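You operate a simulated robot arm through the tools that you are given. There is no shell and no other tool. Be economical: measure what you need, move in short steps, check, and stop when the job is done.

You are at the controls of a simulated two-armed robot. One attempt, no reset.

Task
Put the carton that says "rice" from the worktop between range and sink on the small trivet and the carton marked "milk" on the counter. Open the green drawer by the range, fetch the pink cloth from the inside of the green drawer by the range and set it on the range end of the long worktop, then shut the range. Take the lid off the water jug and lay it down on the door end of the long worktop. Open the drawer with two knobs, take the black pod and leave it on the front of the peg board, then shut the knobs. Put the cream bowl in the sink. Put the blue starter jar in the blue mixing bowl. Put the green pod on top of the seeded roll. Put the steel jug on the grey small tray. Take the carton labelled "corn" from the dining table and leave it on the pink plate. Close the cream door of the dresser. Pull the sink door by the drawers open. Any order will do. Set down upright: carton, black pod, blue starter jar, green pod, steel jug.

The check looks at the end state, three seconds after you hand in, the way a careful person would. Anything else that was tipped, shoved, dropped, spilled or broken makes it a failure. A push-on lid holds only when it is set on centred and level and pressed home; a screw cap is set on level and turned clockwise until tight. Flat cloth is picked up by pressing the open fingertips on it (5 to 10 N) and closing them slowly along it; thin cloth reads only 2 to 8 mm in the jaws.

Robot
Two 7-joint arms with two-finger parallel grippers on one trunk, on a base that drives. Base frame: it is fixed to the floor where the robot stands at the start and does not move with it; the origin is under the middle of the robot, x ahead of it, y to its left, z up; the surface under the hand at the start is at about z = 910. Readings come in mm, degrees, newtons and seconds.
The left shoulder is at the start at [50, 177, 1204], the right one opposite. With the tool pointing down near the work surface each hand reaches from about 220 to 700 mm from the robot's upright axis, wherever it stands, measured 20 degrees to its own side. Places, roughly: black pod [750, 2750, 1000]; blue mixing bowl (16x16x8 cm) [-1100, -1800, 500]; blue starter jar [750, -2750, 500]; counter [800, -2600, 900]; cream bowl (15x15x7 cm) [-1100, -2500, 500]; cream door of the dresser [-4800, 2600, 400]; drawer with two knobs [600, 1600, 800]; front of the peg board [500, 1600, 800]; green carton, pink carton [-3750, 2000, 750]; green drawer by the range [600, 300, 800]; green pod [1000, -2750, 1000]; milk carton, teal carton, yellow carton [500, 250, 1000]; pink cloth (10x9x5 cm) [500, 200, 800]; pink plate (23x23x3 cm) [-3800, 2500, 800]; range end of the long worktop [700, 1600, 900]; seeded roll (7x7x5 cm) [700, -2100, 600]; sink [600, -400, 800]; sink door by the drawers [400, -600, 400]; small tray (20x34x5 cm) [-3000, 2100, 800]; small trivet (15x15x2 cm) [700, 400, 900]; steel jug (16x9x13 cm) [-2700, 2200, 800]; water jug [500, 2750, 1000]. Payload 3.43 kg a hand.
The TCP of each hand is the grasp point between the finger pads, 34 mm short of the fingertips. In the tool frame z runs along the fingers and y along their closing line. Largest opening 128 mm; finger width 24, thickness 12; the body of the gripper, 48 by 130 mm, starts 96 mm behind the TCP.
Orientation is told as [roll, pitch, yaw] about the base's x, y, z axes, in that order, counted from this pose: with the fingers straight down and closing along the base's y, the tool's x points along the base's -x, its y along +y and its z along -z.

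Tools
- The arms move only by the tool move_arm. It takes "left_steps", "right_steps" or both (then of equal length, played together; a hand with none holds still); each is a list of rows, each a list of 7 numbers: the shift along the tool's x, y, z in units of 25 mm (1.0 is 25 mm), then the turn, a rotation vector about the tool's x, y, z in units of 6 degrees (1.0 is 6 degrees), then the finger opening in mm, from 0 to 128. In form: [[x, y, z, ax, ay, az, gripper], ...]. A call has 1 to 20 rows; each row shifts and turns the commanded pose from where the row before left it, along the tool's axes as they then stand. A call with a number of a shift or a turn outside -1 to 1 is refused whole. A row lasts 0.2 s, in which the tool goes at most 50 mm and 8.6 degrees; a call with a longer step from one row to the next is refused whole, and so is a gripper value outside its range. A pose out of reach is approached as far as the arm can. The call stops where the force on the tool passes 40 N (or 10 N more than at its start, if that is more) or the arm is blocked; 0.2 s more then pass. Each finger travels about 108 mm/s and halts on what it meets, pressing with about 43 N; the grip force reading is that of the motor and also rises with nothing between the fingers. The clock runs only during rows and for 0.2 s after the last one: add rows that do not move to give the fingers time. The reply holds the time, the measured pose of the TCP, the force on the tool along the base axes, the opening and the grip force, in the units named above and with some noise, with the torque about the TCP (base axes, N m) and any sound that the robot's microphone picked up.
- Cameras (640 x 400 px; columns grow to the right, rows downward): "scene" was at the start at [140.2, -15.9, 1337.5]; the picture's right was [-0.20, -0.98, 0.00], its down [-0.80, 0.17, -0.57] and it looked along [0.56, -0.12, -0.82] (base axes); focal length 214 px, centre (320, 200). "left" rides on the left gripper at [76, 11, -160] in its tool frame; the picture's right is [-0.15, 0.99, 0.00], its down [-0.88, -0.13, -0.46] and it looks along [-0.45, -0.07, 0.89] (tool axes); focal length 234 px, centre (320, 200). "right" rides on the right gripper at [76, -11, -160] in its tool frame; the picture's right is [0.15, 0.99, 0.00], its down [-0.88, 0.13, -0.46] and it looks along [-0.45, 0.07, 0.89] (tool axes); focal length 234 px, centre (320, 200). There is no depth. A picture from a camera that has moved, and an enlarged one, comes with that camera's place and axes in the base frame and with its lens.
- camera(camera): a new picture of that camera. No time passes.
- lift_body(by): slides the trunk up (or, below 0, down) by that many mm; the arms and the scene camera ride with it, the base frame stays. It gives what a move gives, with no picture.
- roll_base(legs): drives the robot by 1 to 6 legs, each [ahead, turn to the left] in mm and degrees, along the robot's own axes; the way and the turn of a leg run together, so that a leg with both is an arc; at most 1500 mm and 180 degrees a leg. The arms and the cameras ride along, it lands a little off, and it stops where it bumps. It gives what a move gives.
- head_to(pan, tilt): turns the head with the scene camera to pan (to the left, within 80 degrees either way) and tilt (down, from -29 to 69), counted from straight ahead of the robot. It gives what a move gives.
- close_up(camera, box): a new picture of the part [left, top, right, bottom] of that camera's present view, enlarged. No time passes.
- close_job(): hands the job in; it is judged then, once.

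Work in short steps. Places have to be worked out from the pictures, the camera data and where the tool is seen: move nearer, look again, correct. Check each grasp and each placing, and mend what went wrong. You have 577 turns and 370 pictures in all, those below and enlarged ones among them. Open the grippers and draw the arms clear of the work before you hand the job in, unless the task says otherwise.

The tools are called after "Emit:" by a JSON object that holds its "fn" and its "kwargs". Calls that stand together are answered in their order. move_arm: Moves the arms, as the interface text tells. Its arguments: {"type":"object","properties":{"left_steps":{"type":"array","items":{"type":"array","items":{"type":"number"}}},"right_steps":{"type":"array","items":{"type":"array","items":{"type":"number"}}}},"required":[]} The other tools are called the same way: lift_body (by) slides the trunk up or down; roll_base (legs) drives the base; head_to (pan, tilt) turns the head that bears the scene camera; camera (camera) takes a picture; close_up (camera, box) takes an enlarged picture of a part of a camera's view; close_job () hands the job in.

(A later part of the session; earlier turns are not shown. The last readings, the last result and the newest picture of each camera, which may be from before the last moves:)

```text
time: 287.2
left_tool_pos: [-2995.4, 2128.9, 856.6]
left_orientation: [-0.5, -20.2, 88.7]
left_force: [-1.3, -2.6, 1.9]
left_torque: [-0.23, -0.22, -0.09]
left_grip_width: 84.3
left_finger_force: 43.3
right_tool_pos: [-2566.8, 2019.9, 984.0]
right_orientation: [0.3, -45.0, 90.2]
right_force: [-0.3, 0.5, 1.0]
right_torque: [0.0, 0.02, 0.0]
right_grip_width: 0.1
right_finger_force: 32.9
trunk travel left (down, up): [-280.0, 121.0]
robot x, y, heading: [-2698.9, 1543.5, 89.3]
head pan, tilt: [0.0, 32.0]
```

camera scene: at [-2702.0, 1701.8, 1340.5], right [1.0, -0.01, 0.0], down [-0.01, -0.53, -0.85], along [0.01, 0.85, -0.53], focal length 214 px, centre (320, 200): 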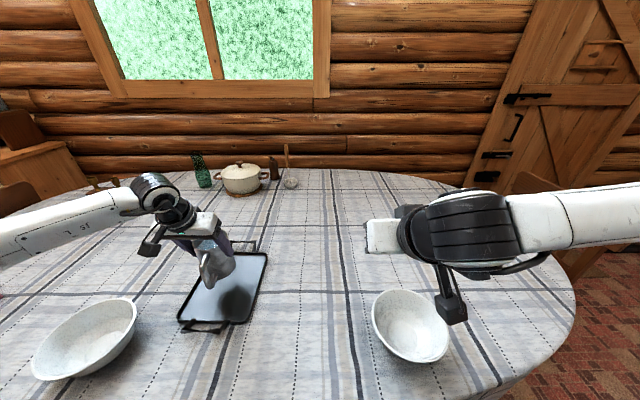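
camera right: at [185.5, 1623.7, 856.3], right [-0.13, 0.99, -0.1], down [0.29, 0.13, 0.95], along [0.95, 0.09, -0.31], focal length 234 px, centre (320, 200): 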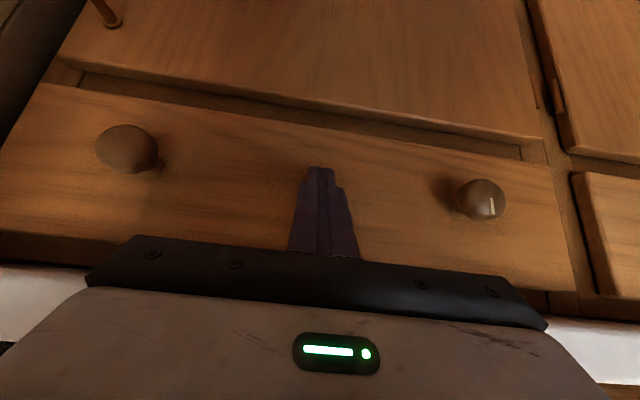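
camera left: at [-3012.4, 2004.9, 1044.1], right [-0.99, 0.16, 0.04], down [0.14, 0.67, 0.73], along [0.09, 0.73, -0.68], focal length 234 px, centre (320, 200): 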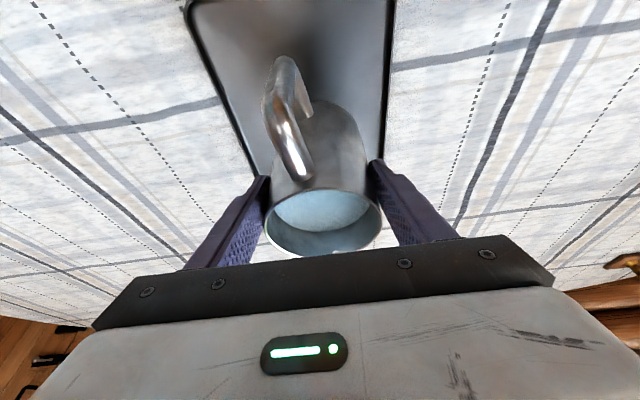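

Contact at TCP 856.6 (tray about 4 mm thick). Opening slowly and withdrawing upward along the fingers.

Emit:
{"fn": "move_arm", "kwargs": {"left_steps": [[0, 0, 0, 0, 0, 0, 92], [0, 0, 0, 0, 0, 0, 104], [0, 0, 0, 0, 0, 0, 116], [0, 0, 0, 0, 0, 0, 126], [0, 0, -0.5, 0, 0, 0, 126], [0, 0, -0.8, 0, 0, 0, 126], [0, 0, -0.8, 0, 0, 0, 126], [0, 0, -0.8, 0, 0, 0, 126], [0, 0, -0.8, 0, 0, 0, 126], [0, 0, -0.8, 0, 0, 0, 126], [0, 0, -0.8, 0, 0, 0, 126], [0, 0, -0.8, 0, 0, 0, 126]]}}

Emit:
{"fn": "camera", "kwargs": {"camera": "left"}}

Emit:
{"fn": "camera", "kwargs": {"camera": "scene"}}

```text
time: 289.8
left_tool_pos: [-2998.6, 2077.0, 999.3]
left_orientation: [-0.4, -20.2, 88.6]
left_force: [0.8, 0.3, -0.3]
left_torque: [-0.01, 0.01, -0.02]
left_grip_width: 126.0
left_finger_force: 0.0
right_tool_pos: [-2566.6, 2019.1, 983.5]
right_orientation: [0.4, -45.0, 90.2]
right_force: [-0.6, -0.6, -0.1]
right_torque: [-0.04, 0.01, 0.02]
right_grip_width: 0.1
right_finger_force: 33.5
trunk travel left (down, up): [-280.0, 121.0]
robot x, y, heading: [-2704.9, 1541.5, 89.1]
head pan, tilt: [0.0, 32.0]
```

```text
238 pictures are left
camera left: at [-3014.1, 1952.1, 1123.4], right [-0.99, 0.16, 0.04], down [0.14, 0.67, 0.73], along [0.09, 0.73, -0.68], focal length 234 px, centre (320, 200)
```

left: 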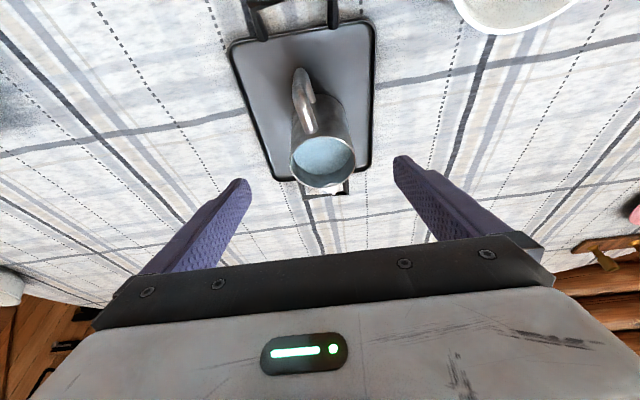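

```text
237 pictures are left
camera scene: at [-2701.4, 1700.9, 1275.6], right [1.0, -0.01, 0.0], down [-0.01, -0.53, -0.85], along [0.01, 0.85, -0.53], focal length 214 px, centre (320, 200)
```

scene: 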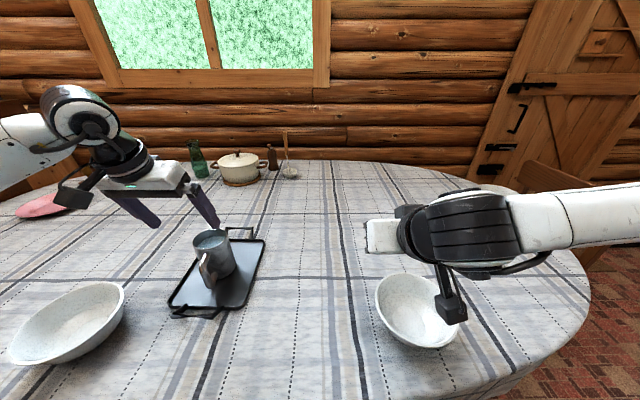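

The jug stands on the tray. Retracting, raising the trunk and driving along to the carton and pink plate.

Emit:
{"fn": "lift_body", "kwargs": {"by": 121}}

Emit:
{"fn": "roll_base", "kwargs": {"legs": [[-200, 0], [0, 90], [850, 0], [0, -70]]}}

Emit:
{"fn": "head_to", "kwargs": {"pan": -10, "tilt": 28}}

Emit:
{"fn": "camera", "kwargs": {"camera": "scene"}}

```text
time: 291.3
left_tool_pos: [-2998.4, 2076.3, 1119.5]
left_orientation: [-0.4, -20.0, 88.6]
left_force: [0.5, -0.5, -0.2]
left_torque: [-0.03, 0.0, 0.01]
left_grip_width: 126.0
left_finger_force: 0.1
right_tool_pos: [-2567.1, 2020.2, 1103.6]
right_orientation: [0.3, -45.0, 90.2]
right_force: [0.0, 0.0, 0.3]
right_torque: [-0.02, 0.01, 0.0]
right_grip_width: 0.0
right_finger_force: 33.5
trunk travel left (down, up): [-401.0, 0.0]
robot x, y, heading: [-2701.0, 1541.4, 89.7]
head pan, tilt: [0.0, 32.0]
```

```text
time: 303.9
left_tool_pos: [-4021.3, 1735.1, 1120.4]
left_orientation: [-0.4, -20.1, 109.4]
left_force: [-0.4, 0.3, 0.4]
left_torque: [-0.04, -0.02, 0.0]
left_grip_width: 126.0
left_finger_force: 0.0
right_tool_pos: [-3598.5, 1834.2, 1103.4]
right_orientation: [0.4, -45.0, 111.2]
right_force: [-0.2, 0.5, -0.6]
right_torque: [0.02, -0.06, 0.0]
right_grip_width: 0.2
right_finger_force: 33.2
trunk travel left (down, up): [-401.0, 0.0]
robot x, y, heading: [-3556.1, 1340.8, 110.6]
head pan, tilt: [0.0, 32.0]
```

```text
time: 304.7
left_tool_pos: [-4021.0, 1733.7, 1120.7]
left_orientation: [-0.3, -20.2, 109.4]
left_force: [0.9, 0.8, 0.9]
left_torque: [0.0, 0.02, 0.0]
left_grip_width: 126.1
left_finger_force: 0.0
right_tool_pos: [-3597.0, 1833.9, 1103.5]
right_orientation: [0.4, -44.9, 111.2]
right_force: [-0.4, 0.4, -0.1]
right_torque: [-0.02, -0.01, 0.02]
right_grip_width: 0.0
right_finger_force: 32.9
trunk travel left (down, up): [-401.0, 0.0]
robot x, y, heading: [-3555.9, 1336.2, 110.5]
head pan, tilt: [-10.0, 28.0]
```

```text
236 pictures are left
camera scene: at [-3595.1, 1494.1, 1402.9], right [0.98, 0.18, 0.0], down [0.08, -0.46, -0.88], along [-0.16, 0.87, -0.47], focal length 214 px, centre (320, 200)
```

scene: 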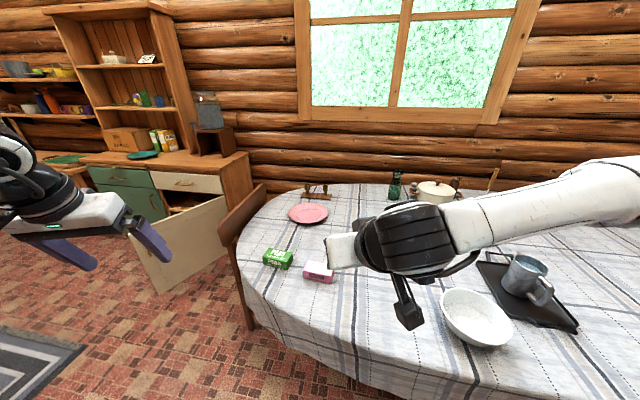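

The pink CORN box and pink plate are visible; I need exact dimensions.

Emit:
{"fn": "close_up", "kwargs": {"camera": "scene", "box": [220, 180, 380, 300]}}

Emit:
{"fn": "close_up", "kwargs": {"camera": "scene", "box": [60, 100, 340, 340]}}

```text
3.33 times, centred on (300, 240) of scene
camera zoom: at [-3595.1, 1494.1, 1402.9], right [0.98, 0.18, 0.0], down [0.08, -0.46, -0.88], along [-0.16, 0.87, -0.47], focal length 715 px, centre (387, 67)
```

zoom: 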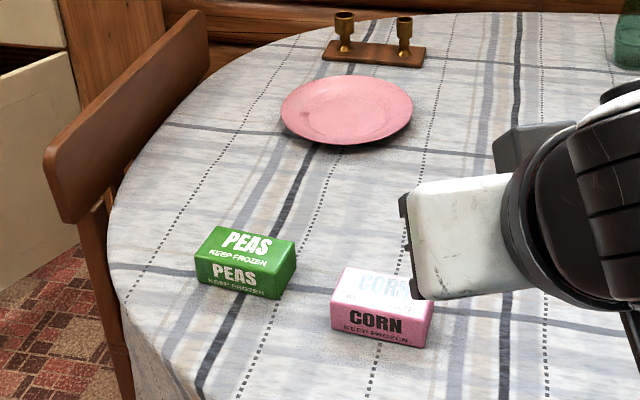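

```text
1.67 times, centred on (200, 220) of scene
camera zoom: at [-3595.1, 1494.1, 1402.9], right [0.98, 0.18, 0.0], down [0.08, -0.46, -0.88], along [-0.16, 0.87, -0.47], focal length 358 px, centre (520, 167)
```

zoom: 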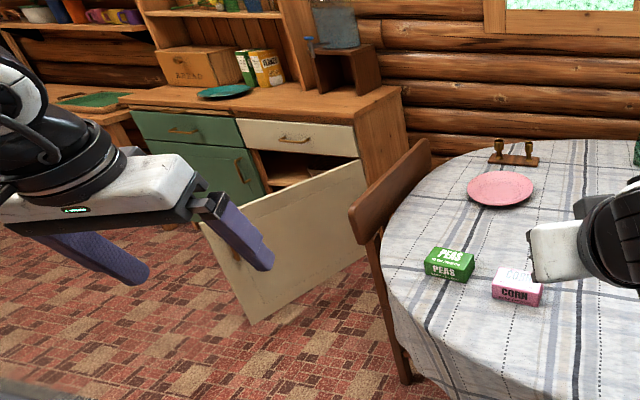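

Corn box is ~103×60×47 mm at [-3711,2082], aligned with the axes; plate centre [-3849,2499]. Positioning the base in line with both and raising the right arm out of the way.

Emit:
{"fn": "move_arm", "kwargs": {"right_steps": [[-0.707, 0, -0.707, 0, 0, 0, 0], [-0.707, 0, -0.707, 0, 0, 0, 0], [-0.707, 0, -0.707, 0, 0, 0, 0], [-0.707, 0, -0.707, 0, 0, 0, 0], [-0.707, 0, -0.707, 0, 0, 0, 0], [-0.707, 0, -0.707, 0, 0, 0, 0], [-0.707, 0, -0.707, 0, 0, 0, 0], [-0.707, 0, -0.707, 0, 0, 0, 0]]}}

Emit:
{"fn": "roll_base", "kwargs": {"legs": [[0, 69.5], [116, 0], [0, -90], [-40, 0]]}}

Emit:
{"fn": "camera", "kwargs": {"camera": "left"}}

```text
time: 306.5
left_tool_pos: [-4022.1, 1732.5, 1119.7]
left_orientation: [-0.3, -20.2, 109.6]
left_force: [-0.8, 0.1, -0.2]
left_torque: [-0.03, 0.02, -0.02]
left_grip_width: 126.1
left_finger_force: 0.0
right_tool_pos: [-3596.7, 1833.6, 1303.6]
right_orientation: [0.3, -45.0, 111.3]
right_force: [-0.1, -0.1, -0.1]
right_torque: [0.0, 0.0, 0.0]
right_grip_width: 0.4
right_finger_force: 33.3
trunk travel left (down, up): [-401.0, 0.0]
robot x, y, heading: [-3556.2, 1341.4, 110.4]
head pan, tilt: [-10.0, 28.0]
```

```text
time: 315.0
left_tool_pos: [-3974.3, 1828.3, 1120.3]
left_orientation: [-0.4, -20.2, 89.4]
left_force: [0.3, 0.6, -0.2]
left_torque: [0.06, 0.02, -0.01]
left_grip_width: 126.0
left_finger_force: 0.0
right_tool_pos: [-3541.0, 1778.1, 1304.2]
right_orientation: [0.3, -45.1, 91.0]
right_force: [0.5, -0.1, 0.3]
right_torque: [0.0, 0.03, 0.0]
right_grip_width: 0.0
right_finger_force: 33.0
trunk travel left (down, up): [-401.0, 0.0]
robot x, y, heading: [-3671.5, 1298.5, 90.2]
head pan, tilt: [-10.0, 28.0]
```

```text
233 pictures are left
camera left: at [-3988.0, 1703.6, 1244.5], right [-0.99, 0.15, 0.04], down [0.13, 0.67, 0.73], along [0.08, 0.73, -0.68], focal length 234 px, centre (320, 200)
```

left: 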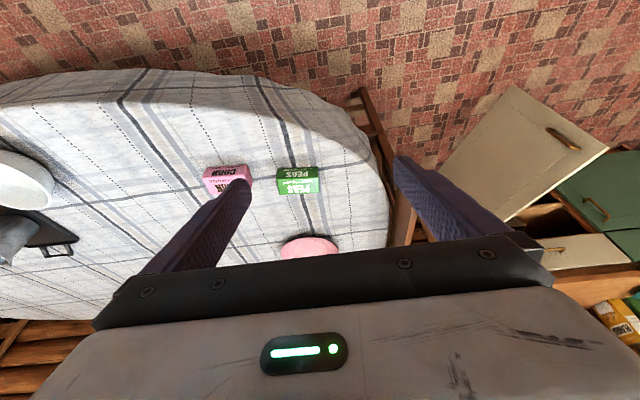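

Moving the left hand in line with the corn box and tilting it to about -65°.

Emit:
{"fn": "move_arm", "kwargs": {"left_steps": [[0, -0.954, 0, 0, -1, 0, 126], [0, -0.954, 0, 0, -1, 0, 126], [0, -0.954, 0, 0, -1, 0, 126], [0, -0.954, 0, 0, -1, 0, 126], [0, -0.954, 0, 0, -1, 0, 126], [0, -0.954, 0, 0, -1, 0, 126], [0, -0.954, 0, 0, -1, 0, 126], [0, -0.954, 0, 0, -0.5, 0, 126], [0, -0.954, 0, 0, 0, 0, 126], [0, -0.954, 0, 0, 0, 0, 126], [0, -0.954, 0, 0, 0, 0, 126]]}}

Emit:
{"fn": "lift_body", "kwargs": {"by": -200}}

Emit:
{"fn": "camera", "kwargs": {"camera": "left"}}

Emit:
{"fn": "camera", "kwargs": {"camera": "scene"}}

```text
time: 317.4
left_tool_pos: [-3711.4, 1827.0, 1119.9]
left_orientation: [-0.8, -65.2, 90.1]
left_force: [0.8, -0.4, -0.2]
left_torque: [-0.01, 0.02, 0.02]
left_grip_width: 125.8
left_finger_force: 0.0
right_tool_pos: [-3539.8, 1779.2, 1303.2]
right_orientation: [0.4, -45.0, 91.0]
right_force: [-0.2, 0.0, -0.3]
right_torque: [-0.01, 0.02, 0.03]
right_grip_width: 0.0
right_finger_force: 32.7
trunk travel left (down, up): [-401.0, 0.0]
robot x, y, heading: [-3671.7, 1298.2, 90.2]
head pan, tilt: [-10.0, 28.0]
```

```text
time: 319.6
left_tool_pos: [-3712.4, 1827.2, 920.6]
left_orientation: [-1.0, -65.2, 90.3]
left_force: [0.1, -0.5, 0.6]
left_torque: [0.0, -0.02, 0.01]
left_grip_width: 125.7
left_finger_force: 0.1
right_tool_pos: [-3542.2, 1779.1, 1103.4]
right_orientation: [0.4, -45.0, 91.1]
right_force: [-0.2, -0.1, 0.8]
right_torque: [-0.01, 0.01, -0.02]
right_grip_width: 0.0
right_finger_force: 33.0
trunk travel left (down, up): [-201.0, 200.0]
robot x, y, heading: [-3667.2, 1297.9, 89.9]
head pan, tilt: [-10.0, 28.0]
```

```text
232 pictures are left
camera left: at [-3726.2, 1651.6, 920.4], right [-0.99, 0.07, 0.13], down [0.12, -0.04, 0.99], along [0.08, 1.0, 0.04], focal length 234 px, centre (320, 200)
```

left: 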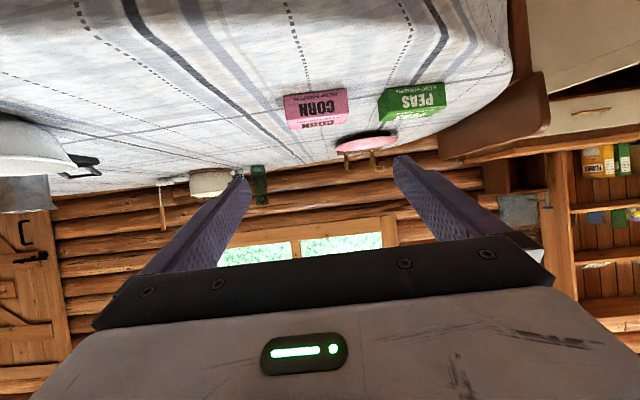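

```text
231 pictures are left
camera scene: at [-3655.9, 1458.6, 1203.0], right [0.99, -0.17, 0.0], down [-0.08, -0.46, -0.88], along [0.15, 0.87, -0.47], focal length 214 px, centre (320, 200)
```

scene: 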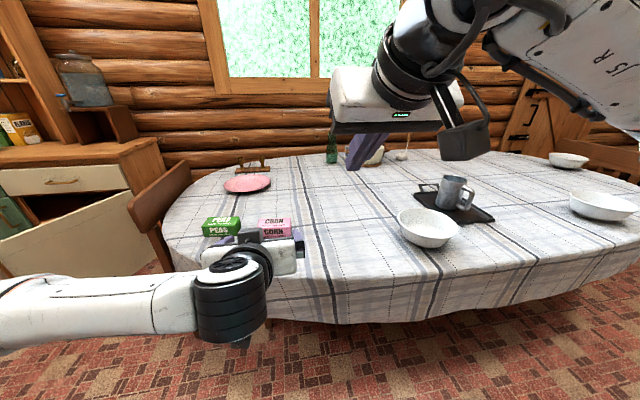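

Corn centre refined to [-3707,2087]. Easing the tilt to -58° for camera clearance and moving to a pre-grasp just in front of the box.

Emit:
{"fn": "move_arm", "kwargs": {"left_steps": [[0, 0, 0, 0, 1, 0, 126], [0.149, -0.022, 0.894, 0, 0.2, 0, 126], [0.149, -0.022, 0.894, 0, 0, 0, 126], [0.149, -0.022, 0.894, 0, 0, 0, 126], [0.149, -0.022, 0.894, 0, 0, 0, 126], [0.149, -0.022, 0.894, 0, 0, 0, 126], [0.149, -0.022, 0.894, 0, 0, 0, 126], [0.149, -0.022, 0.894, 0, 0, 0, 126], [0.149, -0.022, 0.894, 0, 0, 0, 126], [0.149, -0.022, 0.894, 0, 0, 0, 126]]}}

Emit:
{"fn": "camera", "kwargs": {"camera": "left"}}

Emit:
{"fn": "close_up", "kwargs": {"camera": "scene", "box": [160, 170, 360, 300]}}

```text
time: 321.8
left_tool_pos: [-3706.6, 1980.7, 786.3]
left_orientation: [-0.8, -57.8, 90.1]
left_force: [1.1, 0.2, -0.4]
left_torque: [-0.02, 0.01, -0.03]
left_grip_width: 125.9
left_finger_force: 0.1
right_tool_pos: [-3541.1, 1778.7, 1102.8]
right_orientation: [0.4, -45.0, 91.0]
right_force: [-0.2, -0.4, 0.2]
right_torque: [-0.02, -0.02, 0.03]
right_grip_width: 0.0
right_finger_force: 32.9
trunk travel left (down, up): [-201.0, 200.0]
robot x, y, heading: [-3672.1, 1299.2, 90.3]
head pan, tilt: [-10.0, 28.0]
```

```text
230 pictures are left
camera left: at [-3719.1, 1806.5, 807.6], right [-0.99, 0.09, 0.12], down [0.12, 0.08, 0.99], along [0.08, 0.99, -0.09], focal length 234 px, centre (320, 200)
```

left: 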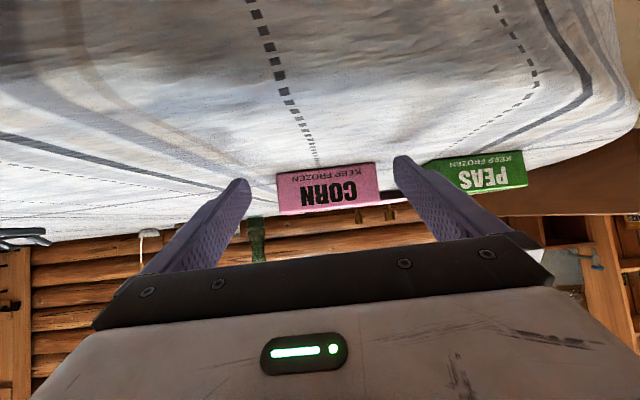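

```text
3.08 times, centred on (260, 235) of scene
camera zoom: at [-3655.9, 1458.8, 1202.9], right [0.99, -0.17, 0.0], down [-0.08, -0.46, -0.88], along [0.15, 0.87, -0.47], focal length 660 px, centre (505, 92)
```

zoom: 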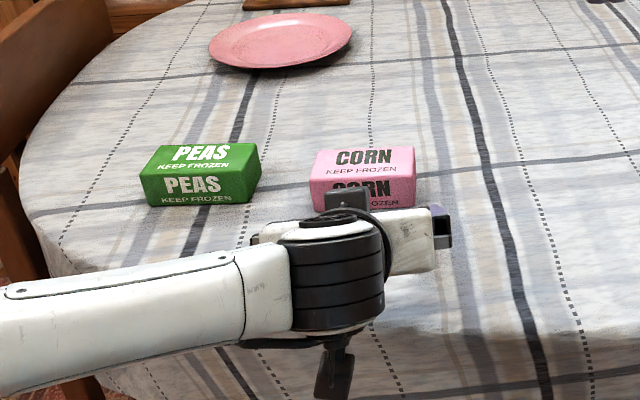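

Well aligned. Sliding forward around the box ends and closing.

Emit:
{"fn": "move_arm", "kwargs": {"left_steps": [[-0.5, -0.01, 0.915, 0, 0, 0, 127], [-0.5, -0.01, 0.915, 0, 0, 0, 127], [-0.5, -0.01, 0.915, 0, 0, 0, 127], [-0.5, -0.01, 0.915, 0, 0, 0, 127]]}}

Emit:
{"fn": "camera", "kwargs": {"camera": "left"}}

```text
time: 322.8
left_tool_pos: [-3702.0, 2085.0, 780.5]
left_orientation: [-0.6, -58.0, 90.0]
left_force: [0.3, -0.4, -0.8]
left_torque: [0.01, 0.02, -0.01]
left_grip_width: 126.8
left_finger_force: 0.0
right_tool_pos: [-3540.6, 1778.1, 1103.8]
right_orientation: [0.5, -45.1, 91.1]
right_force: [-0.4, -0.1, 0.0]
right_torque: [-0.01, -0.02, -0.01]
right_grip_width: 0.0
right_finger_force: 33.0
trunk travel left (down, up): [-201.0, 200.0]
robot x, y, heading: [-3669.9, 1301.0, 90.2]
head pan, tilt: [-10.0, 28.0]
```

```text
228 pictures are left
camera left: at [-3716.5, 1910.6, 801.5], right [-0.99, 0.09, 0.12], down [0.12, 0.08, 0.99], along [0.08, 0.99, -0.09], focal length 234 px, centre (320, 200)
```

left: 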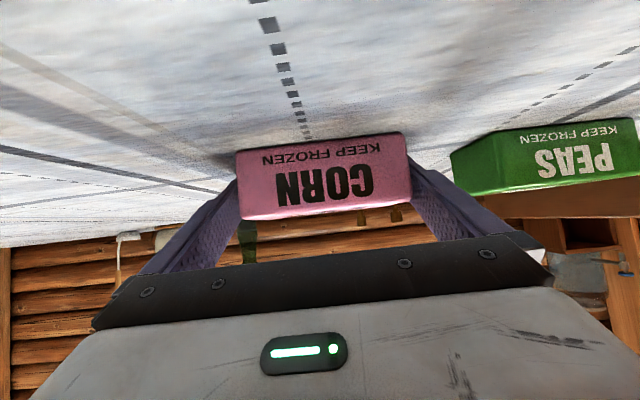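

Box is between the fingers. Closing.

Emit:
{"fn": "move_arm", "kwargs": {"left_steps": [[0, 0, 0, 0, 0, 0, 116], [0, 0, 0, 0, 0, 0, 106], [0, 0, 0, 0, 0, 0, 96], [0, 0, 0, 0, 0, 0, 90], [0, 0, 0, 0, 0, 0, 90]]}}

Emit:
{"fn": "lift_body", "kwargs": {"by": 90}}

Emit:
{"fn": "camera", "kwargs": {"camera": "left"}}

```text
time: 323.9
left_tool_pos: [-3703.5, 2086.0, 780.1]
left_orientation: [-0.9, -58.1, 90.0]
left_force: [-1.2, -1.0, 1.2]
left_torque: [0.01, -0.12, 0.0]
left_grip_width: 112.2
left_finger_force: 43.4
right_tool_pos: [-3540.8, 1777.7, 1104.5]
right_orientation: [0.4, -45.0, 91.1]
right_force: [-0.2, 0.0, 0.0]
right_torque: [0.0, -0.01, 0.0]
right_grip_width: 0.0
right_finger_force: 33.4
trunk travel left (down, up): [-201.0, 200.0]
robot x, y, heading: [-3671.4, 1297.7, 90.1]
head pan, tilt: [-10.0, 28.0]
```

```text
time: 325.2
left_tool_pos: [-3703.2, 2085.2, 870.8]
left_orientation: [-0.9, -57.8, 90.0]
left_force: [0.1, 0.2, -2.8]
left_torque: [-0.03, 0.0, 0.0]
left_grip_width: 110.9
left_finger_force: 42.9
right_tool_pos: [-3541.1, 1778.7, 1193.9]
right_orientation: [0.4, -45.1, 91.1]
right_force: [1.0, -0.1, 0.2]
right_torque: [-0.01, -0.01, 0.01]
right_grip_width: 0.0
right_finger_force: 33.4
trunk travel left (down, up): [-291.0, 110.0]
robot x, y, heading: [-3675.2, 1302.1, 90.3]
head pan, tilt: [-10.0, 28.0]
```

```text
227 pictures are left
camera left: at [-3716.5, 1910.6, 891.0], right [-0.99, 0.09, 0.12], down [0.12, 0.08, 0.99], along [0.08, 0.99, -0.09], focal length 234 px, centre (320, 200)
```

left: 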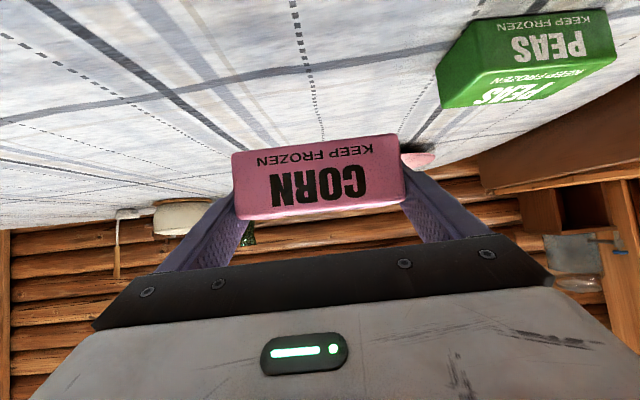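

Corn held, level. Rolling ahead 255 mm toward the plate.

Emit:
{"fn": "roll_base", "kwargs": {"legs": [[255, 0]]}}

Emit:
{"fn": "camera", "kwargs": {"camera": "left"}}

Emit:
{"fn": "camera", "kwargs": {"camera": "scene"}}

```text
time: 327.0
left_tool_pos: [-3700.9, 2339.0, 870.3]
left_orientation: [-0.8, -57.9, 89.9]
left_force: [-0.1, 0.4, -2.0]
left_torque: [-0.02, 0.0, 0.04]
left_grip_width: 110.5
left_finger_force: 42.7
right_tool_pos: [-3540.5, 2032.2, 1193.5]
right_orientation: [0.4, -45.0, 90.9]
right_force: [-0.6, 0.3, -0.1]
right_torque: [-0.03, -0.01, 0.0]
right_grip_width: 0.1
right_finger_force: 33.1
trunk travel left (down, up): [-291.0, 110.0]
robot x, y, heading: [-3667.1, 1554.3, 90.1]
head pan, tilt: [-10.0, 28.0]
```

```text
226 pictures are left
camera left: at [-3716.1, 2164.4, 890.9], right [-0.99, 0.09, 0.12], down [0.12, 0.08, 0.99], along [0.08, 0.99, -0.09], focal length 234 px, centre (320, 200)
```

left: 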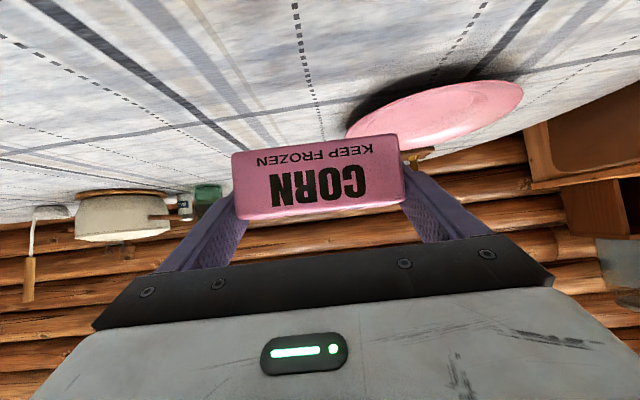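

```text
225 pictures are left
camera scene: at [-3656.4, 1713.0, 1292.8], right [0.99, -0.17, 0.0], down [-0.08, -0.46, -0.88], along [0.15, 0.87, -0.47], focal length 214 px, centre (320, 200)
```

scene: 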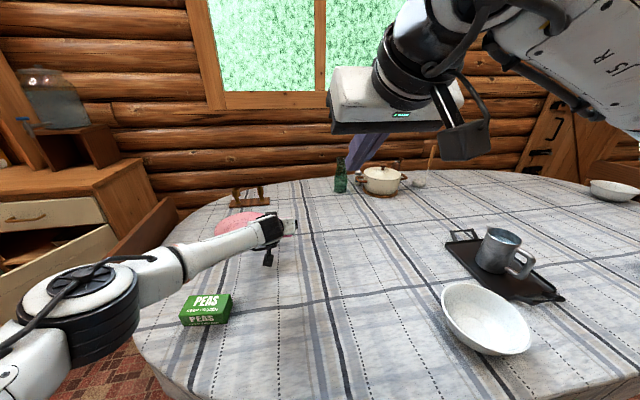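

Plate centre still ≈[-3848,2498]. Extending the arm to bring the box over it.

Emit:
{"fn": "move_arm", "kwargs": {"left_steps": [[-0.335, 0.588, 0.536, 0, 0, 0, 90], [-0.335, 0.588, 0.536, 0, 0, 0, 90], [-0.335, 0.588, 0.536, 0, 0, 0, 90], [-0.335, 0.588, 0.536, 0, 0, 0, 90], [-0.335, 0.588, 0.536, 0, 0, 0, 90], [-0.335, 0.588, 0.536, 0, 0, 0, 90], [-0.335, 0.588, 0.536, 0, 0, 0, 90], [-0.335, 0.588, 0.536, 0, 0, 0, 90], [-0.335, 0.588, 0.536, 0, 0, 0, 90], [-0.335, 0.588, 0.536, 0, 0, 0, 90]]}}

Emit:
{"fn": "camera", "kwargs": {"camera": "left"}}

Emit:
{"fn": "close_up", "kwargs": {"camera": "scene", "box": [140, 150, 320, 270]}}

```text
time: 329.2
left_tool_pos: [-3804.7, 2387.3, 852.0]
left_orientation: [-0.8, -57.9, 89.9]
left_force: [-0.4, -0.2, -1.6]
left_torque: [-0.02, 0.02, 0.03]
left_grip_width: 110.3
left_finger_force: 42.8
left hand out of reach, approached as far as the arm can: row 3, 4, 5, 6, 7, 8, 9, 10
right_tool_pos: [-3540.7, 2031.6, 1193.5]
right_orientation: [0.4, -45.0, 91.0]
right_force: [0.3, -0.3, 0.0]
right_torque: [-0.01, 0.03, -0.02]
right_grip_width: 0.0
right_finger_force: 32.7
trunk travel left (down, up): [-291.0, 110.0]
robot x, y, heading: [-3670.8, 1550.6, 90.3]
head pan, tilt: [-10.0, 28.0]
```

```text
224 pictures are left
camera left: at [-3817.7, 2213.1, 872.5], right [-0.99, 0.09, 0.12], down [0.12, 0.08, 0.99], along [0.08, 0.99, -0.09], focal length 234 px, centre (320, 200)
```

left: 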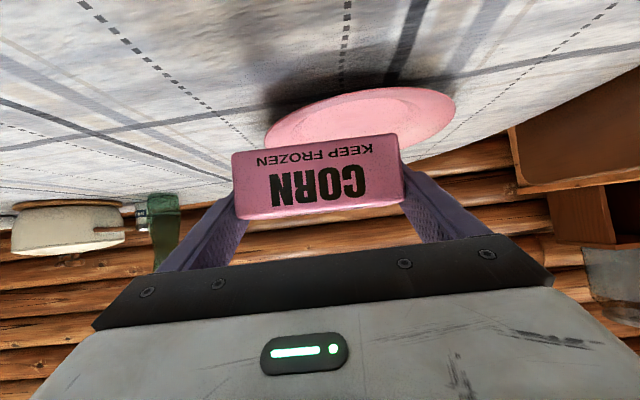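

```text
3.33 times, centred on (230, 210) of scene
camera zoom: at [-3656.6, 1712.5, 1292.9], right [0.99, -0.17, 0.0], down [-0.08, -0.46, -0.88], along [0.15, 0.87, -0.47], focal length 715 px, centre (620, 167)
```

zoom: 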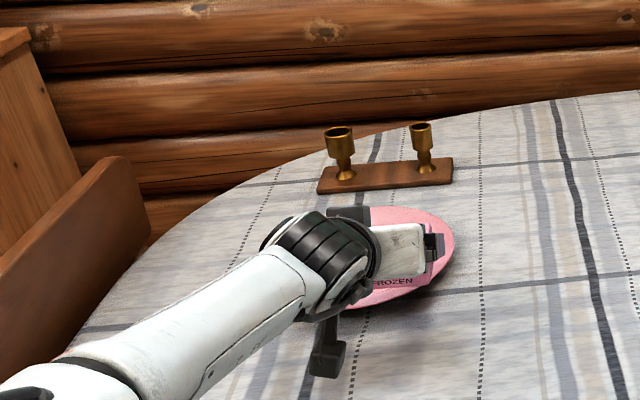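

Out of reach here. Raising the hand relative to the shoulder and lowering the trunk should extend the reach.

Emit:
{"fn": "move_arm", "kwargs": {"left_steps": [[-0.68, 0, -0.42, 0, 0, 0, 90], [-0.68, 0, -0.42, 0, 0, 0, 90], [-0.68, 0, -0.42, 0, 0, 0, 90], [-0.68, 0, -0.42, 0, 0, 0, 90]]}}

Emit:
{"fn": "lift_body", "kwargs": {"by": -80}}

Emit:
{"fn": "move_arm", "kwargs": {"left_steps": [[-0.35, 0.3, 0.56, 0, 0, 0, 90], [-0.35, 0.3, 0.56, 0, 0, 0, 90], [-0.35, 0.3, 0.56, 0, 0, 0, 90], [-0.35, 0.3, 0.56, 0, 0, 0, 90], [-0.35, 0.3, 0.56, 0, 0, 0, 90], [-0.35, 0.3, 0.56, 0, 0, 0, 90]]}}

```text
time: 330.2
left_tool_pos: [-3802.8, 2388.1, 931.1]
left_orientation: [-0.6, -57.8, 89.9]
left_force: [0.0, -0.1, -2.5]
left_torque: [-0.01, -0.02, 0.0]
left_grip_width: 110.1
left_finger_force: 42.8
right_tool_pos: [-3539.7, 2031.4, 1193.8]
right_orientation: [0.5, -45.0, 91.0]
right_force: [0.1, -0.3, -1.0]
right_torque: [0.04, 0.0, -0.02]
right_grip_width: 0.0
right_finger_force: 33.4
trunk travel left (down, up): [-291.0, 110.0]
robot x, y, heading: [-3671.2, 1556.0, 89.7]
head pan, tilt: [-10.0, 28.0]
```

```text
time: 331.4
left_tool_pos: [-3803.4, 2386.8, 851.0]
left_orientation: [-0.8, -57.9, 90.0]
left_force: [-0.1, 0.2, -1.3]
left_torque: [0.02, 0.0, 0.01]
left_grip_width: 110.3
left_finger_force: 43.2
right_tool_pos: [-3540.5, 2032.4, 1114.4]
right_orientation: [0.4, -45.0, 91.0]
right_force: [-1.1, 0.0, -0.9]
right_torque: [-0.01, 0.04, 0.0]
right_grip_width: 0.1
right_finger_force: 33.0
trunk travel left (down, up): [-211.0, 190.0]
robot x, y, heading: [-3673.4, 1551.3, 90.0]
head pan, tilt: [-10.0, 28.0]
```

```text
time: 332.8
left_tool_pos: [-3835.3, 2406.4, 845.9]
left_orientation: [-0.9, -57.9, 89.9]
left_force: [-1.3, 0.3, -1.7]
left_torque: [0.0, 0.0, -0.01]
left_grip_width: 110.4
left_finger_force: 43.0
left hand out of reach, approached as far as the arm can: row 2, 3, 4, 5, 6
right_tool_pos: [-3540.6, 2031.8, 1114.1]
right_orientation: [0.5, -44.9, 91.0]
right_force: [0.2, -0.4, -0.3]
right_torque: [0.0, 0.03, 0.0]
right_grip_width: 0.0
right_finger_force: 33.8
trunk travel left (down, up): [-211.0, 190.0]
robot x, y, heading: [-3672.2, 1553.7, 90.3]
head pan, tilt: [-10.0, 28.0]
```

The arm can't reach from here (arm+hand length limits). I'll retract, and come in nearer the table's left end with the body turned so the left shoulder leads.

Emit:
{"fn": "lift_body", "kwargs": {"by": 110}}

Emit:
{"fn": "move_arm", "kwargs": {"left_steps": [[0.52, 0, -0.83, 0, 0, 0, 90], [0.52, 0, -0.83, 0, 0, 0, 90], [0.52, 0, -0.83, 0, 0, 0, 90], [0.52, 0, -0.83, 0, 0, 0, 90], [0.52, 0, -0.83, 0, 0, 0, 90], [0.52, 0, -0.83, 0, 0, 0, 90], [0.52, 0, -0.83, 0, 0, 0, 90], [0.52, 0, -0.83, 0, 0, 0, 90], [0.52, 0, -0.83, 0, 0, 0, 90], [0.52, 0, -0.83, 0, 0, 0, 90], [0.52, 0, -0.83, 0, 0, 0, 90], [0.52, 0, -0.83, 0, 0, 0, 90]]}}

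Emit:
{"fn": "roll_base", "kwargs": {"legs": [[-153, 0], [0, 90], [228, 0], [0, -90]]}}

Emit:
{"fn": "head_to", "kwargs": {"pan": 0, "tilt": 40}}

Emit:
{"fn": "camera", "kwargs": {"camera": "scene"}}

```text
time: 334.2
left_tool_pos: [-3834.9, 2405.8, 955.1]
left_orientation: [-0.8, -57.9, 89.9]
left_force: [0.8, -0.4, -1.8]
left_torque: [-0.01, -0.01, 0.03]
left_grip_width: 110.1
left_finger_force: 42.2
right_tool_pos: [-3540.7, 2032.5, 1222.6]
right_orientation: [0.4, -45.0, 91.0]
right_force: [0.0, 0.5, 0.3]
right_torque: [-0.02, -0.03, 0.0]
right_grip_width: 0.1
right_finger_force: 32.8
trunk travel left (down, up): [-321.0, 80.0]
robot x, y, heading: [-3672.8, 1555.7, 90.2]
head pan, tilt: [-10.0, 28.0]
```

```text
time: 336.8
left_tool_pos: [-3839.0, 2111.0, 956.4]
left_orientation: [-0.8, -58.1, 89.9]
left_force: [-0.1, 0.1, -2.8]
left_torque: [0.01, 0.0, -0.01]
left_grip_width: 110.0
left_finger_force: 43.2
right_tool_pos: [-3541.5, 2031.0, 1223.7]
right_orientation: [0.4, -45.0, 91.0]
right_force: [-0.1, 0.0, 0.9]
right_torque: [0.01, 0.02, 0.02]
right_grip_width: 0.0
right_finger_force: 33.0
trunk travel left (down, up): [-321.0, 80.0]
robot x, y, heading: [-3670.5, 1553.2, 90.2]
head pan, tilt: [-10.0, 28.0]
```

```text
time: 347.1
left_tool_pos: [-4065.8, 1960.0, 955.1]
left_orientation: [-0.8, -58.0, 89.9]
left_force: [0.1, 0.2, -2.1]
left_torque: [0.01, 0.01, 0.01]
left_grip_width: 109.8
left_finger_force: 43.0
right_tool_pos: [-3766.2, 1880.1, 1224.1]
right_orientation: [0.5, -45.0, 90.9]
right_force: [-0.2, 0.3, 1.3]
right_torque: [0.0, -0.04, -0.03]
right_grip_width: 0.2
right_finger_force: 33.3
trunk travel left (down, up): [-321.0, 80.0]
robot x, y, heading: [-3900.0, 1402.3, 90.3]
head pan, tilt: [-10.0, 28.0]
```

```text
time: 347.9
left_tool_pos: [-4064.4, 1960.7, 955.9]
left_orientation: [-0.8, -57.9, 89.8]
left_force: [0.2, -0.4, -1.5]
left_torque: [0.02, -0.02, 0.03]
left_grip_width: 109.9
left_finger_force: 43.3
right_tool_pos: [-3767.1, 1880.2, 1223.3]
right_orientation: [0.4, -45.0, 90.9]
right_force: [0.2, -0.8, 0.8]
right_torque: [0.0, -0.01, 0.0]
right_grip_width: 0.0
right_finger_force: 33.1
trunk travel left (down, up): [-321.0, 80.0]
robot x, y, heading: [-3903.6, 1400.9, 90.1]
head pan, tilt: [0.0, 40.0]
```

```text
222 pictures are left
camera scene: at [-3899.1, 1556.2, 1304.4], right [1.0, 0.0, 0.0], down [0.0, -0.64, -0.77], along [0.0, 0.77, -0.64], focal length 214 px, centre (320, 200)
```

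scene: 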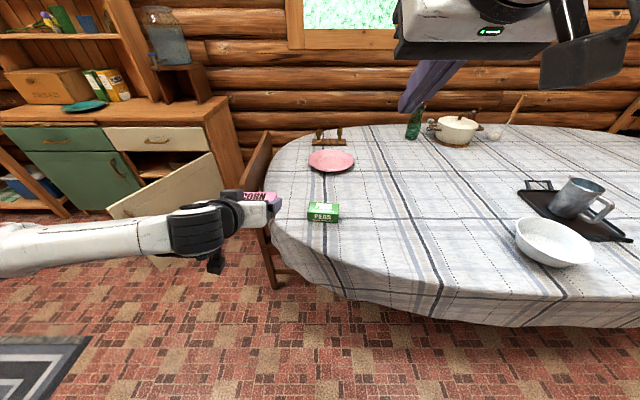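

Swinging the hand to straight ahead (clear of the chair), advancing, then turning the body right 55°.

Emit:
{"fn": "move_arm", "kwargs": {"left_steps": [[0, -0.95, 0, 0, 0, 0, 90], [0, -0.95, 0, 0, 0, 0, 90], [0, -0.95, 0, 0, 0, 0, 90], [0, -0.95, 0, 0, 0, 0, 90], [0, -0.95, 0, 0, 0, 0, 90], [0, -0.95, 0, 0, 0, 0, 90], [0, -0.95, 0, 0, 0, 0, 90]]}}

Emit:
{"fn": "roll_base", "kwargs": {"legs": [[0, 6], [176, 0], [0, -61]]}}

Emit:
{"fn": "head_to", "kwargs": {"pan": 45, "tilt": 35}}

Emit:
{"fn": "camera", "kwargs": {"camera": "scene"}}

```text
time: 349.5
left_tool_pos: [-3898.9, 1958.0, 957.8]
left_orientation: [-0.7, -57.9, 89.7]
left_force: [-0.3, 0.1, -1.6]
left_torque: [-0.02, -0.01, -0.03]
left_grip_width: 109.9
left_finger_force: 43.1
right_tool_pos: [-3767.0, 1880.4, 1223.2]
right_orientation: [0.5, -45.1, 91.0]
right_force: [0.3, 0.2, -0.1]
right_torque: [-0.04, -0.02, 0.02]
right_grip_width: 0.0
right_finger_force: 32.7
trunk travel left (down, up): [-321.0, 80.0]
robot x, y, heading: [-3897.4, 1403.9, 90.0]
head pan, tilt: [0.0, 40.0]
```

```text
time: 354.2
left_tool_pos: [-3461.0, 1892.5, 956.5]
left_orientation: [-0.7, -57.9, 34.5]
left_force: [-0.3, 0.1, -2.8]
left_torque: [0.01, 0.02, 0.0]
left_grip_width: 109.5
left_finger_force: 43.4
right_tool_pos: [-3449.0, 1741.1, 1223.6]
right_orientation: [0.4, -45.0, 35.5]
right_force: [0.1, 1.2, -0.2]
right_torque: [0.02, 0.02, -0.01]
right_grip_width: 0.0
right_finger_force: 33.2
trunk travel left (down, up): [-321.0, 80.0]
robot x, y, heading: [-3917.2, 1577.2, 34.7]
head pan, tilt: [0.0, 40.0]
```

```text
time: 355.3
left_tool_pos: [-3459.1, 1895.4, 957.6]
left_orientation: [-0.7, -57.8, 34.5]
left_force: [0.5, -0.1, -2.3]
left_torque: [0.01, 0.0, -0.02]
left_grip_width: 109.3
left_finger_force: 43.0
right_tool_pos: [-3449.6, 1740.9, 1224.7]
right_orientation: [0.3, -45.0, 35.5]
right_force: [-0.2, -0.2, 0.2]
right_torque: [0.0, 0.01, -0.05]
right_grip_width: 0.0
right_finger_force: 33.3
trunk travel left (down, up): [-321.0, 80.0]
robot x, y, heading: [-3917.4, 1576.4, 34.7]
head pan, tilt: [45.0, 35.0]
```

```text
221 pictures are left
camera scene: at [-3844.0, 1702.0, 1311.9], right [0.98, -0.18, 0.0], down [-0.1, -0.56, -0.82], along [0.15, 0.81, -0.57], focal length 214 px, centre (320, 200)
```

scene: 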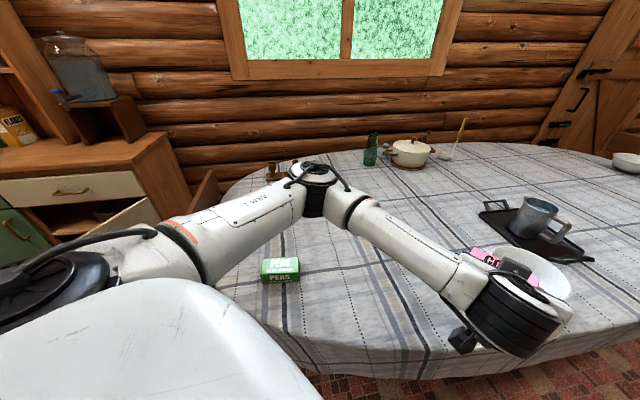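

Bringing the hand left over the table and rotating it back toward the plate direction.

Emit:
{"fn": "move_arm", "kwargs": {"left_steps": [[0, 1, 0, 0, 0, 0, 90], [0, 1, 0, 0, 0, 0, 90], [0, 1, 0, 0, 0, 0, 90], [0, 1, 0, 0, 0, 0, 90], [0, 1, 0, 0, 0, 0, 90], [0, 1, 0, 0, 0, 0, 90], [0, 1, 0, 0, 0, 0, 90], [0, 1, 0, 0, 0, 0, 90], [0, 1, 0, 0, 0, 0, 90], [0, 1, 0, 0, 0, 0, 90], [0, 0, 0, -0.848, 0, -0.53, 90], [0, 0, 0, -0.848, 0, -0.53, 90], [0, 0, 0, -0.848, 0, -0.53, 90], [0, 0, 0, -0.848, 0, -0.53, 90], [0, 0, 0, -0.848, 0, -0.53, 90], [0, 0, 0, -0.848, 0, -0.53, 90], [0, 0, 0, -0.848, 0, -0.53, 90], [0, 0, 0, -0.848, 0, -0.53, 90]]}}

Emit:
{"fn": "camera", "kwargs": {"camera": "scene"}}

Emit:
{"fn": "camera", "kwargs": {"camera": "left"}}

```text
time: 359.1
left_tool_pos: [-3598.7, 2100.8, 955.2]
left_orientation: [-0.3, -57.7, 82.3]
left_force: [0.0, 0.4, -1.9]
left_torque: [0.0, 0.01, -0.01]
left_grip_width: 109.6
left_finger_force: 42.8
right_tool_pos: [-3447.9, 1740.0, 1222.2]
right_orientation: [0.4, -45.1, 35.6]
right_force: [0.5, 0.2, -0.4]
right_torque: [0.0, -0.01, 0.01]
right_grip_width: 0.0
right_finger_force: 33.2
trunk travel left (down, up): [-321.0, 80.0]
robot x, y, heading: [-3913.7, 1576.3, 34.8]
head pan, tilt: [45.0, 35.0]
```

```text
220 pictures are left
camera scene: at [-3843.9, 1701.9, 1311.9], right [0.98, -0.18, 0.0], down [-0.1, -0.56, -0.82], along [0.15, 0.81, -0.57], focal length 214 px, centre (320, 200)
```

scene: 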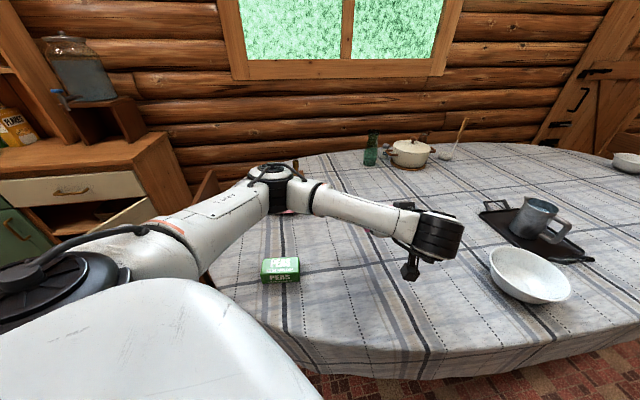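

```text
219 pictures are left
camera left: at [-3635.1, 1930.1, 977.0], right [-0.97, 0.22, 0.12], down [0.14, 0.07, 0.99], along [0.2, 0.97, -0.1], focal length 234 px, centre (320, 200)
```

left: 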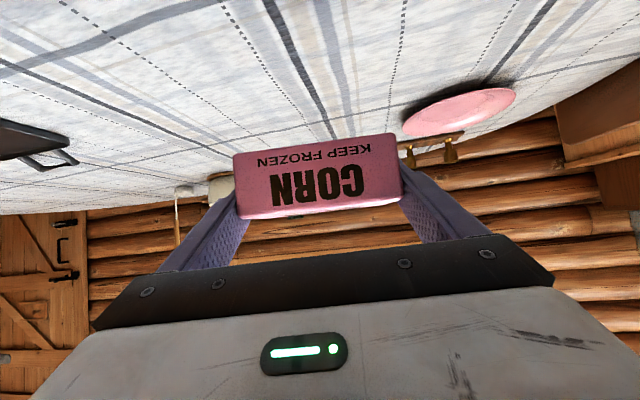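

Plate seen at about [-3853,2493]. Extending the hand over it at this safe height.

Emit:
{"fn": "move_arm", "kwargs": {"left_steps": [[-0.505, 0.811, 0.799, 0, 0, 0, 90], [-0.505, 0.811, 0.799, 0, 0, 0, 90], [-0.505, 0.811, 0.799, 0, 0, 0, 90], [-0.505, 0.811, 0.799, 0, 0, 0, 90], [-0.505, 0.811, 0.799, 0, 0, 0, 90], [-0.505, 0.811, 0.799, 0, 0, 0, 90], [-0.505, 0.811, 0.799, 0, 0, 0, 90], [-0.505, 0.811, 0.799, 0, 0, 0, 90], [-0.505, 0.811, 0.799, 0, 0, 0, 90], [-0.505, 0.811, 0.799, 0, 0, 0, 90], [-0.505, 0.811, 0.799, 0, 0, 0, 90], [-0.505, 0.811, 0.799, 0, 0, 0, 90]]}}

Emit:
{"fn": "camera", "kwargs": {"camera": "left"}}

Emit:
{"fn": "camera", "kwargs": {"camera": "scene"}}

```text
time: 361.7
left_tool_pos: [-3802.0, 2417.6, 953.8]
left_orientation: [-0.3, -57.6, 82.1]
left_force: [0.5, 0.8, -2.3]
left_torque: [0.01, -0.02, 0.02]
left_grip_width: 109.6
left_finger_force: 42.9
right_tool_pos: [-3450.9, 1740.9, 1224.9]
right_orientation: [0.4, -45.0, 35.5]
right_force: [0.4, 0.2, -0.4]
right_torque: [0.0, 0.03, -0.03]
right_grip_width: 0.0
right_finger_force: 33.1
trunk travel left (down, up): [-321.0, 80.0]
robot x, y, heading: [-3911.5, 1577.1, 34.7]
head pan, tilt: [45.0, 35.0]
```

```text
218 pictures are left
camera left: at [-3837.5, 2247.0, 975.0], right [-0.97, 0.22, 0.12], down [0.14, 0.07, 0.99], along [0.21, 0.97, -0.1], focal length 234 px, centre (320, 200)
```

left: 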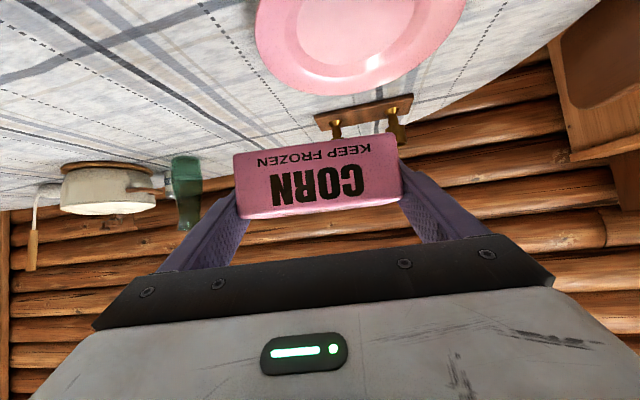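

```text
217 pictures are left
camera scene: at [-3844.5, 1702.4, 1311.9], right [0.98, -0.18, 0.0], down [-0.1, -0.56, -0.82], along [0.15, 0.81, -0.57], focal length 214 px, centre (320, 200)
```

scene: 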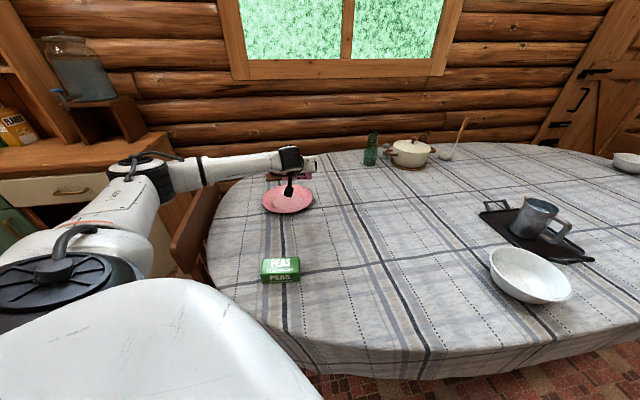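

Almost there: shifting the last 80 mm over the plate centre.

Emit:
{"fn": "move_arm", "kwargs": {"left_steps": [[-0.443, 0.73, 0.7, 0, 0, 0, 90], [-0.443, 0.73, 0.7, 0, 0, 0, 90], [-0.443, 0.73, 0.7, 0, 0, 0, 90]]}}

Emit:
{"fn": "lift_body", "kwargs": {"by": -110}}

Emit:
{"fn": "camera", "kwargs": {"camera": "left"}}

Emit:
{"fn": "close_up", "kwargs": {"camera": "scene", "box": [200, 100, 380, 260]}}

```text
time: 362.5
left_tool_pos: [-3845.8, 2485.8, 952.2]
left_orientation: [-0.5, -57.6, 82.1]
left_force: [-0.1, 0.0, -2.8]
left_torque: [0.0, 0.01, -0.01]
left_grip_width: 109.7
left_finger_force: 42.9
right_tool_pos: [-3449.2, 1741.3, 1223.5]
right_orientation: [0.3, -45.1, 35.6]
right_force: [-0.9, -0.2, 0.0]
right_torque: [0.01, 0.03, 0.02]
right_grip_width: 0.0
right_finger_force: 33.3
trunk travel left (down, up): [-321.0, 80.0]
robot x, y, heading: [-3918.0, 1576.5, 34.8]
head pan, tilt: [45.0, 35.0]
```

```text
time: 364.0
left_tool_pos: [-3846.3, 2486.4, 842.6]
left_orientation: [-0.4, -57.5, 82.2]
left_force: [-0.1, -0.8, -2.8]
left_torque: [0.0, 0.02, 0.0]
left_grip_width: 109.3
left_finger_force: 42.9
right_tool_pos: [-3450.4, 1741.1, 1112.8]
right_orientation: [0.2, -45.0, 35.6]
right_force: [-0.9, 0.4, 0.1]
right_torque: [-0.02, 0.02, 0.01]
right_grip_width: 0.0
right_finger_force: 33.1
trunk travel left (down, up): [-211.0, 190.0]
robot x, y, heading: [-3919.6, 1576.2, 34.6]
head pan, tilt: [45.0, 35.0]
```

```text
216 pictures are left
camera left: at [-3882.4, 2315.0, 864.6], right [-0.97, 0.22, 0.12], down [0.14, 0.07, 0.99], along [0.21, 0.97, -0.1], focal length 234 px, centre (320, 200)
```

left: 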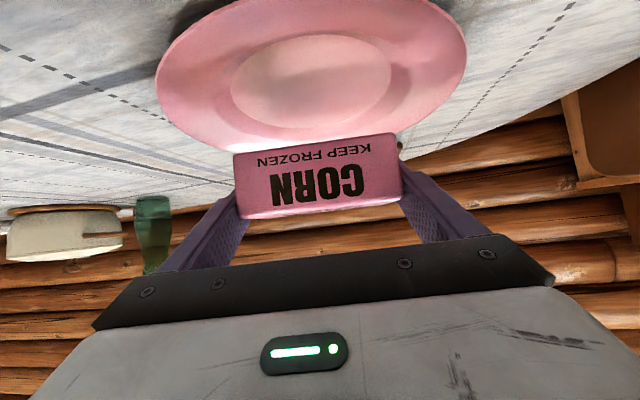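

```text
2.50 times, centred on (290, 180) of scene
camera zoom: at [-3844.3, 1702.0, 1202.0], right [0.98, -0.18, 0.0], down [-0.1, -0.56, -0.82], along [0.15, 0.81, -0.57], focal length 536 px, centre (395, 250)
```

zoom: 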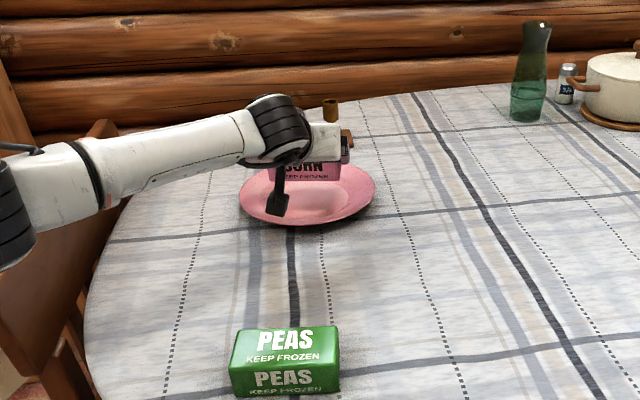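

Plate flat centre is [-3853,2475]. Correcting by about 13 mm and lowering.

Emit:
{"fn": "move_arm", "kwargs": {"left_steps": [[0.125, 0.11, -0.2, 0, 0, 0, 90], [0.125, 0.11, -0.2, 0, 0, 0, 90]]}}

Emit:
{"fn": "lift_body", "kwargs": {"by": -42}}

Emit:
{"fn": "lift_body", "kwargs": {"by": -5}}

Emit:
{"fn": "camera", "kwargs": {"camera": "left"}}

```text
time: 364.6
left_tool_pos: [-3853.7, 2475.2, 843.0]
left_orientation: [-0.4, -57.6, 82.2]
left_force: [-1.0, 0.5, -1.1]
left_torque: [-0.02, -0.02, -0.02]
left_grip_width: 109.5
left_finger_force: 43.6
right_tool_pos: [-3449.3, 1741.1, 1113.5]
right_orientation: [0.3, -44.9, 35.7]
right_force: [0.8, 1.6, -0.7]
right_torque: [0.03, 0.01, 0.02]
right_grip_width: 0.3
right_finger_force: 32.8
trunk travel left (down, up): [-211.0, 190.0]
robot x, y, heading: [-3913.0, 1575.7, 34.8]
head pan, tilt: [45.0, 35.0]
```

```text
time: 365.4
left_tool_pos: [-3854.2, 2475.1, 801.4]
left_orientation: [-0.4, -57.6, 82.2]
left_force: [0.3, 0.0, -1.7]
left_torque: [-0.02, -0.02, -0.01]
left_grip_width: 109.8
left_finger_force: 43.0
right_tool_pos: [-3449.5, 1741.3, 1070.9]
right_orientation: [0.3, -45.0, 35.5]
right_force: [0.2, -0.5, 0.0]
right_torque: [-0.05, 0.0, 0.02]
right_grip_width: 0.1
right_finger_force: 32.9
trunk travel left (down, up): [-169.0, 232.0]
robot x, y, heading: [-3917.6, 1577.6, 34.9]
head pan, tilt: [45.0, 35.0]
```

```text
time: 365.9
left_tool_pos: [-3854.2, 2475.9, 798.8]
left_orientation: [-0.6, -57.9, 82.2]
left_force: [0.4, 2.4, 5.0]
left_torque: [-0.06, 0.34, -0.14]
left_grip_width: 109.7
left_finger_force: 43.1
right_tool_pos: [-3448.4, 1738.9, 1067.8]
right_orientation: [0.4, -45.0, 35.5]
right_force: [-0.2, 0.8, -0.4]
right_torque: [0.03, -0.02, 0.01]
right_grip_width: 0.0
right_finger_force: 32.8
trunk travel left (down, up): [-164.0, 237.0]
robot x, y, heading: [-3919.2, 1577.6, 34.9]
head pan, tilt: [45.0, 35.0]
```

```text
214 pictures are left
camera left: at [-3889.6, 2304.0, 819.2], right [-0.97, 0.22, 0.12], down [0.14, 0.06, 0.99], along [0.21, 0.97, -0.09], focal length 234 px, centre (320, 200)
```

left: 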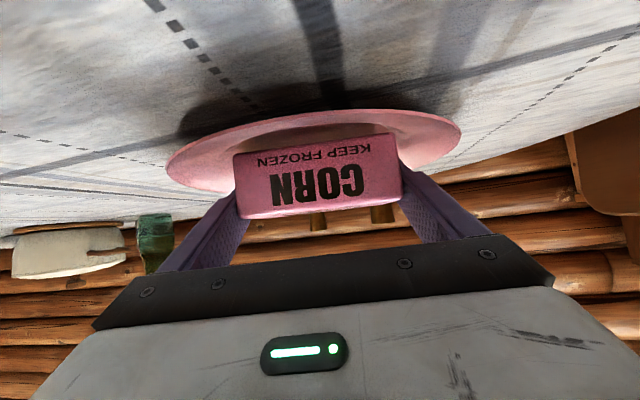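

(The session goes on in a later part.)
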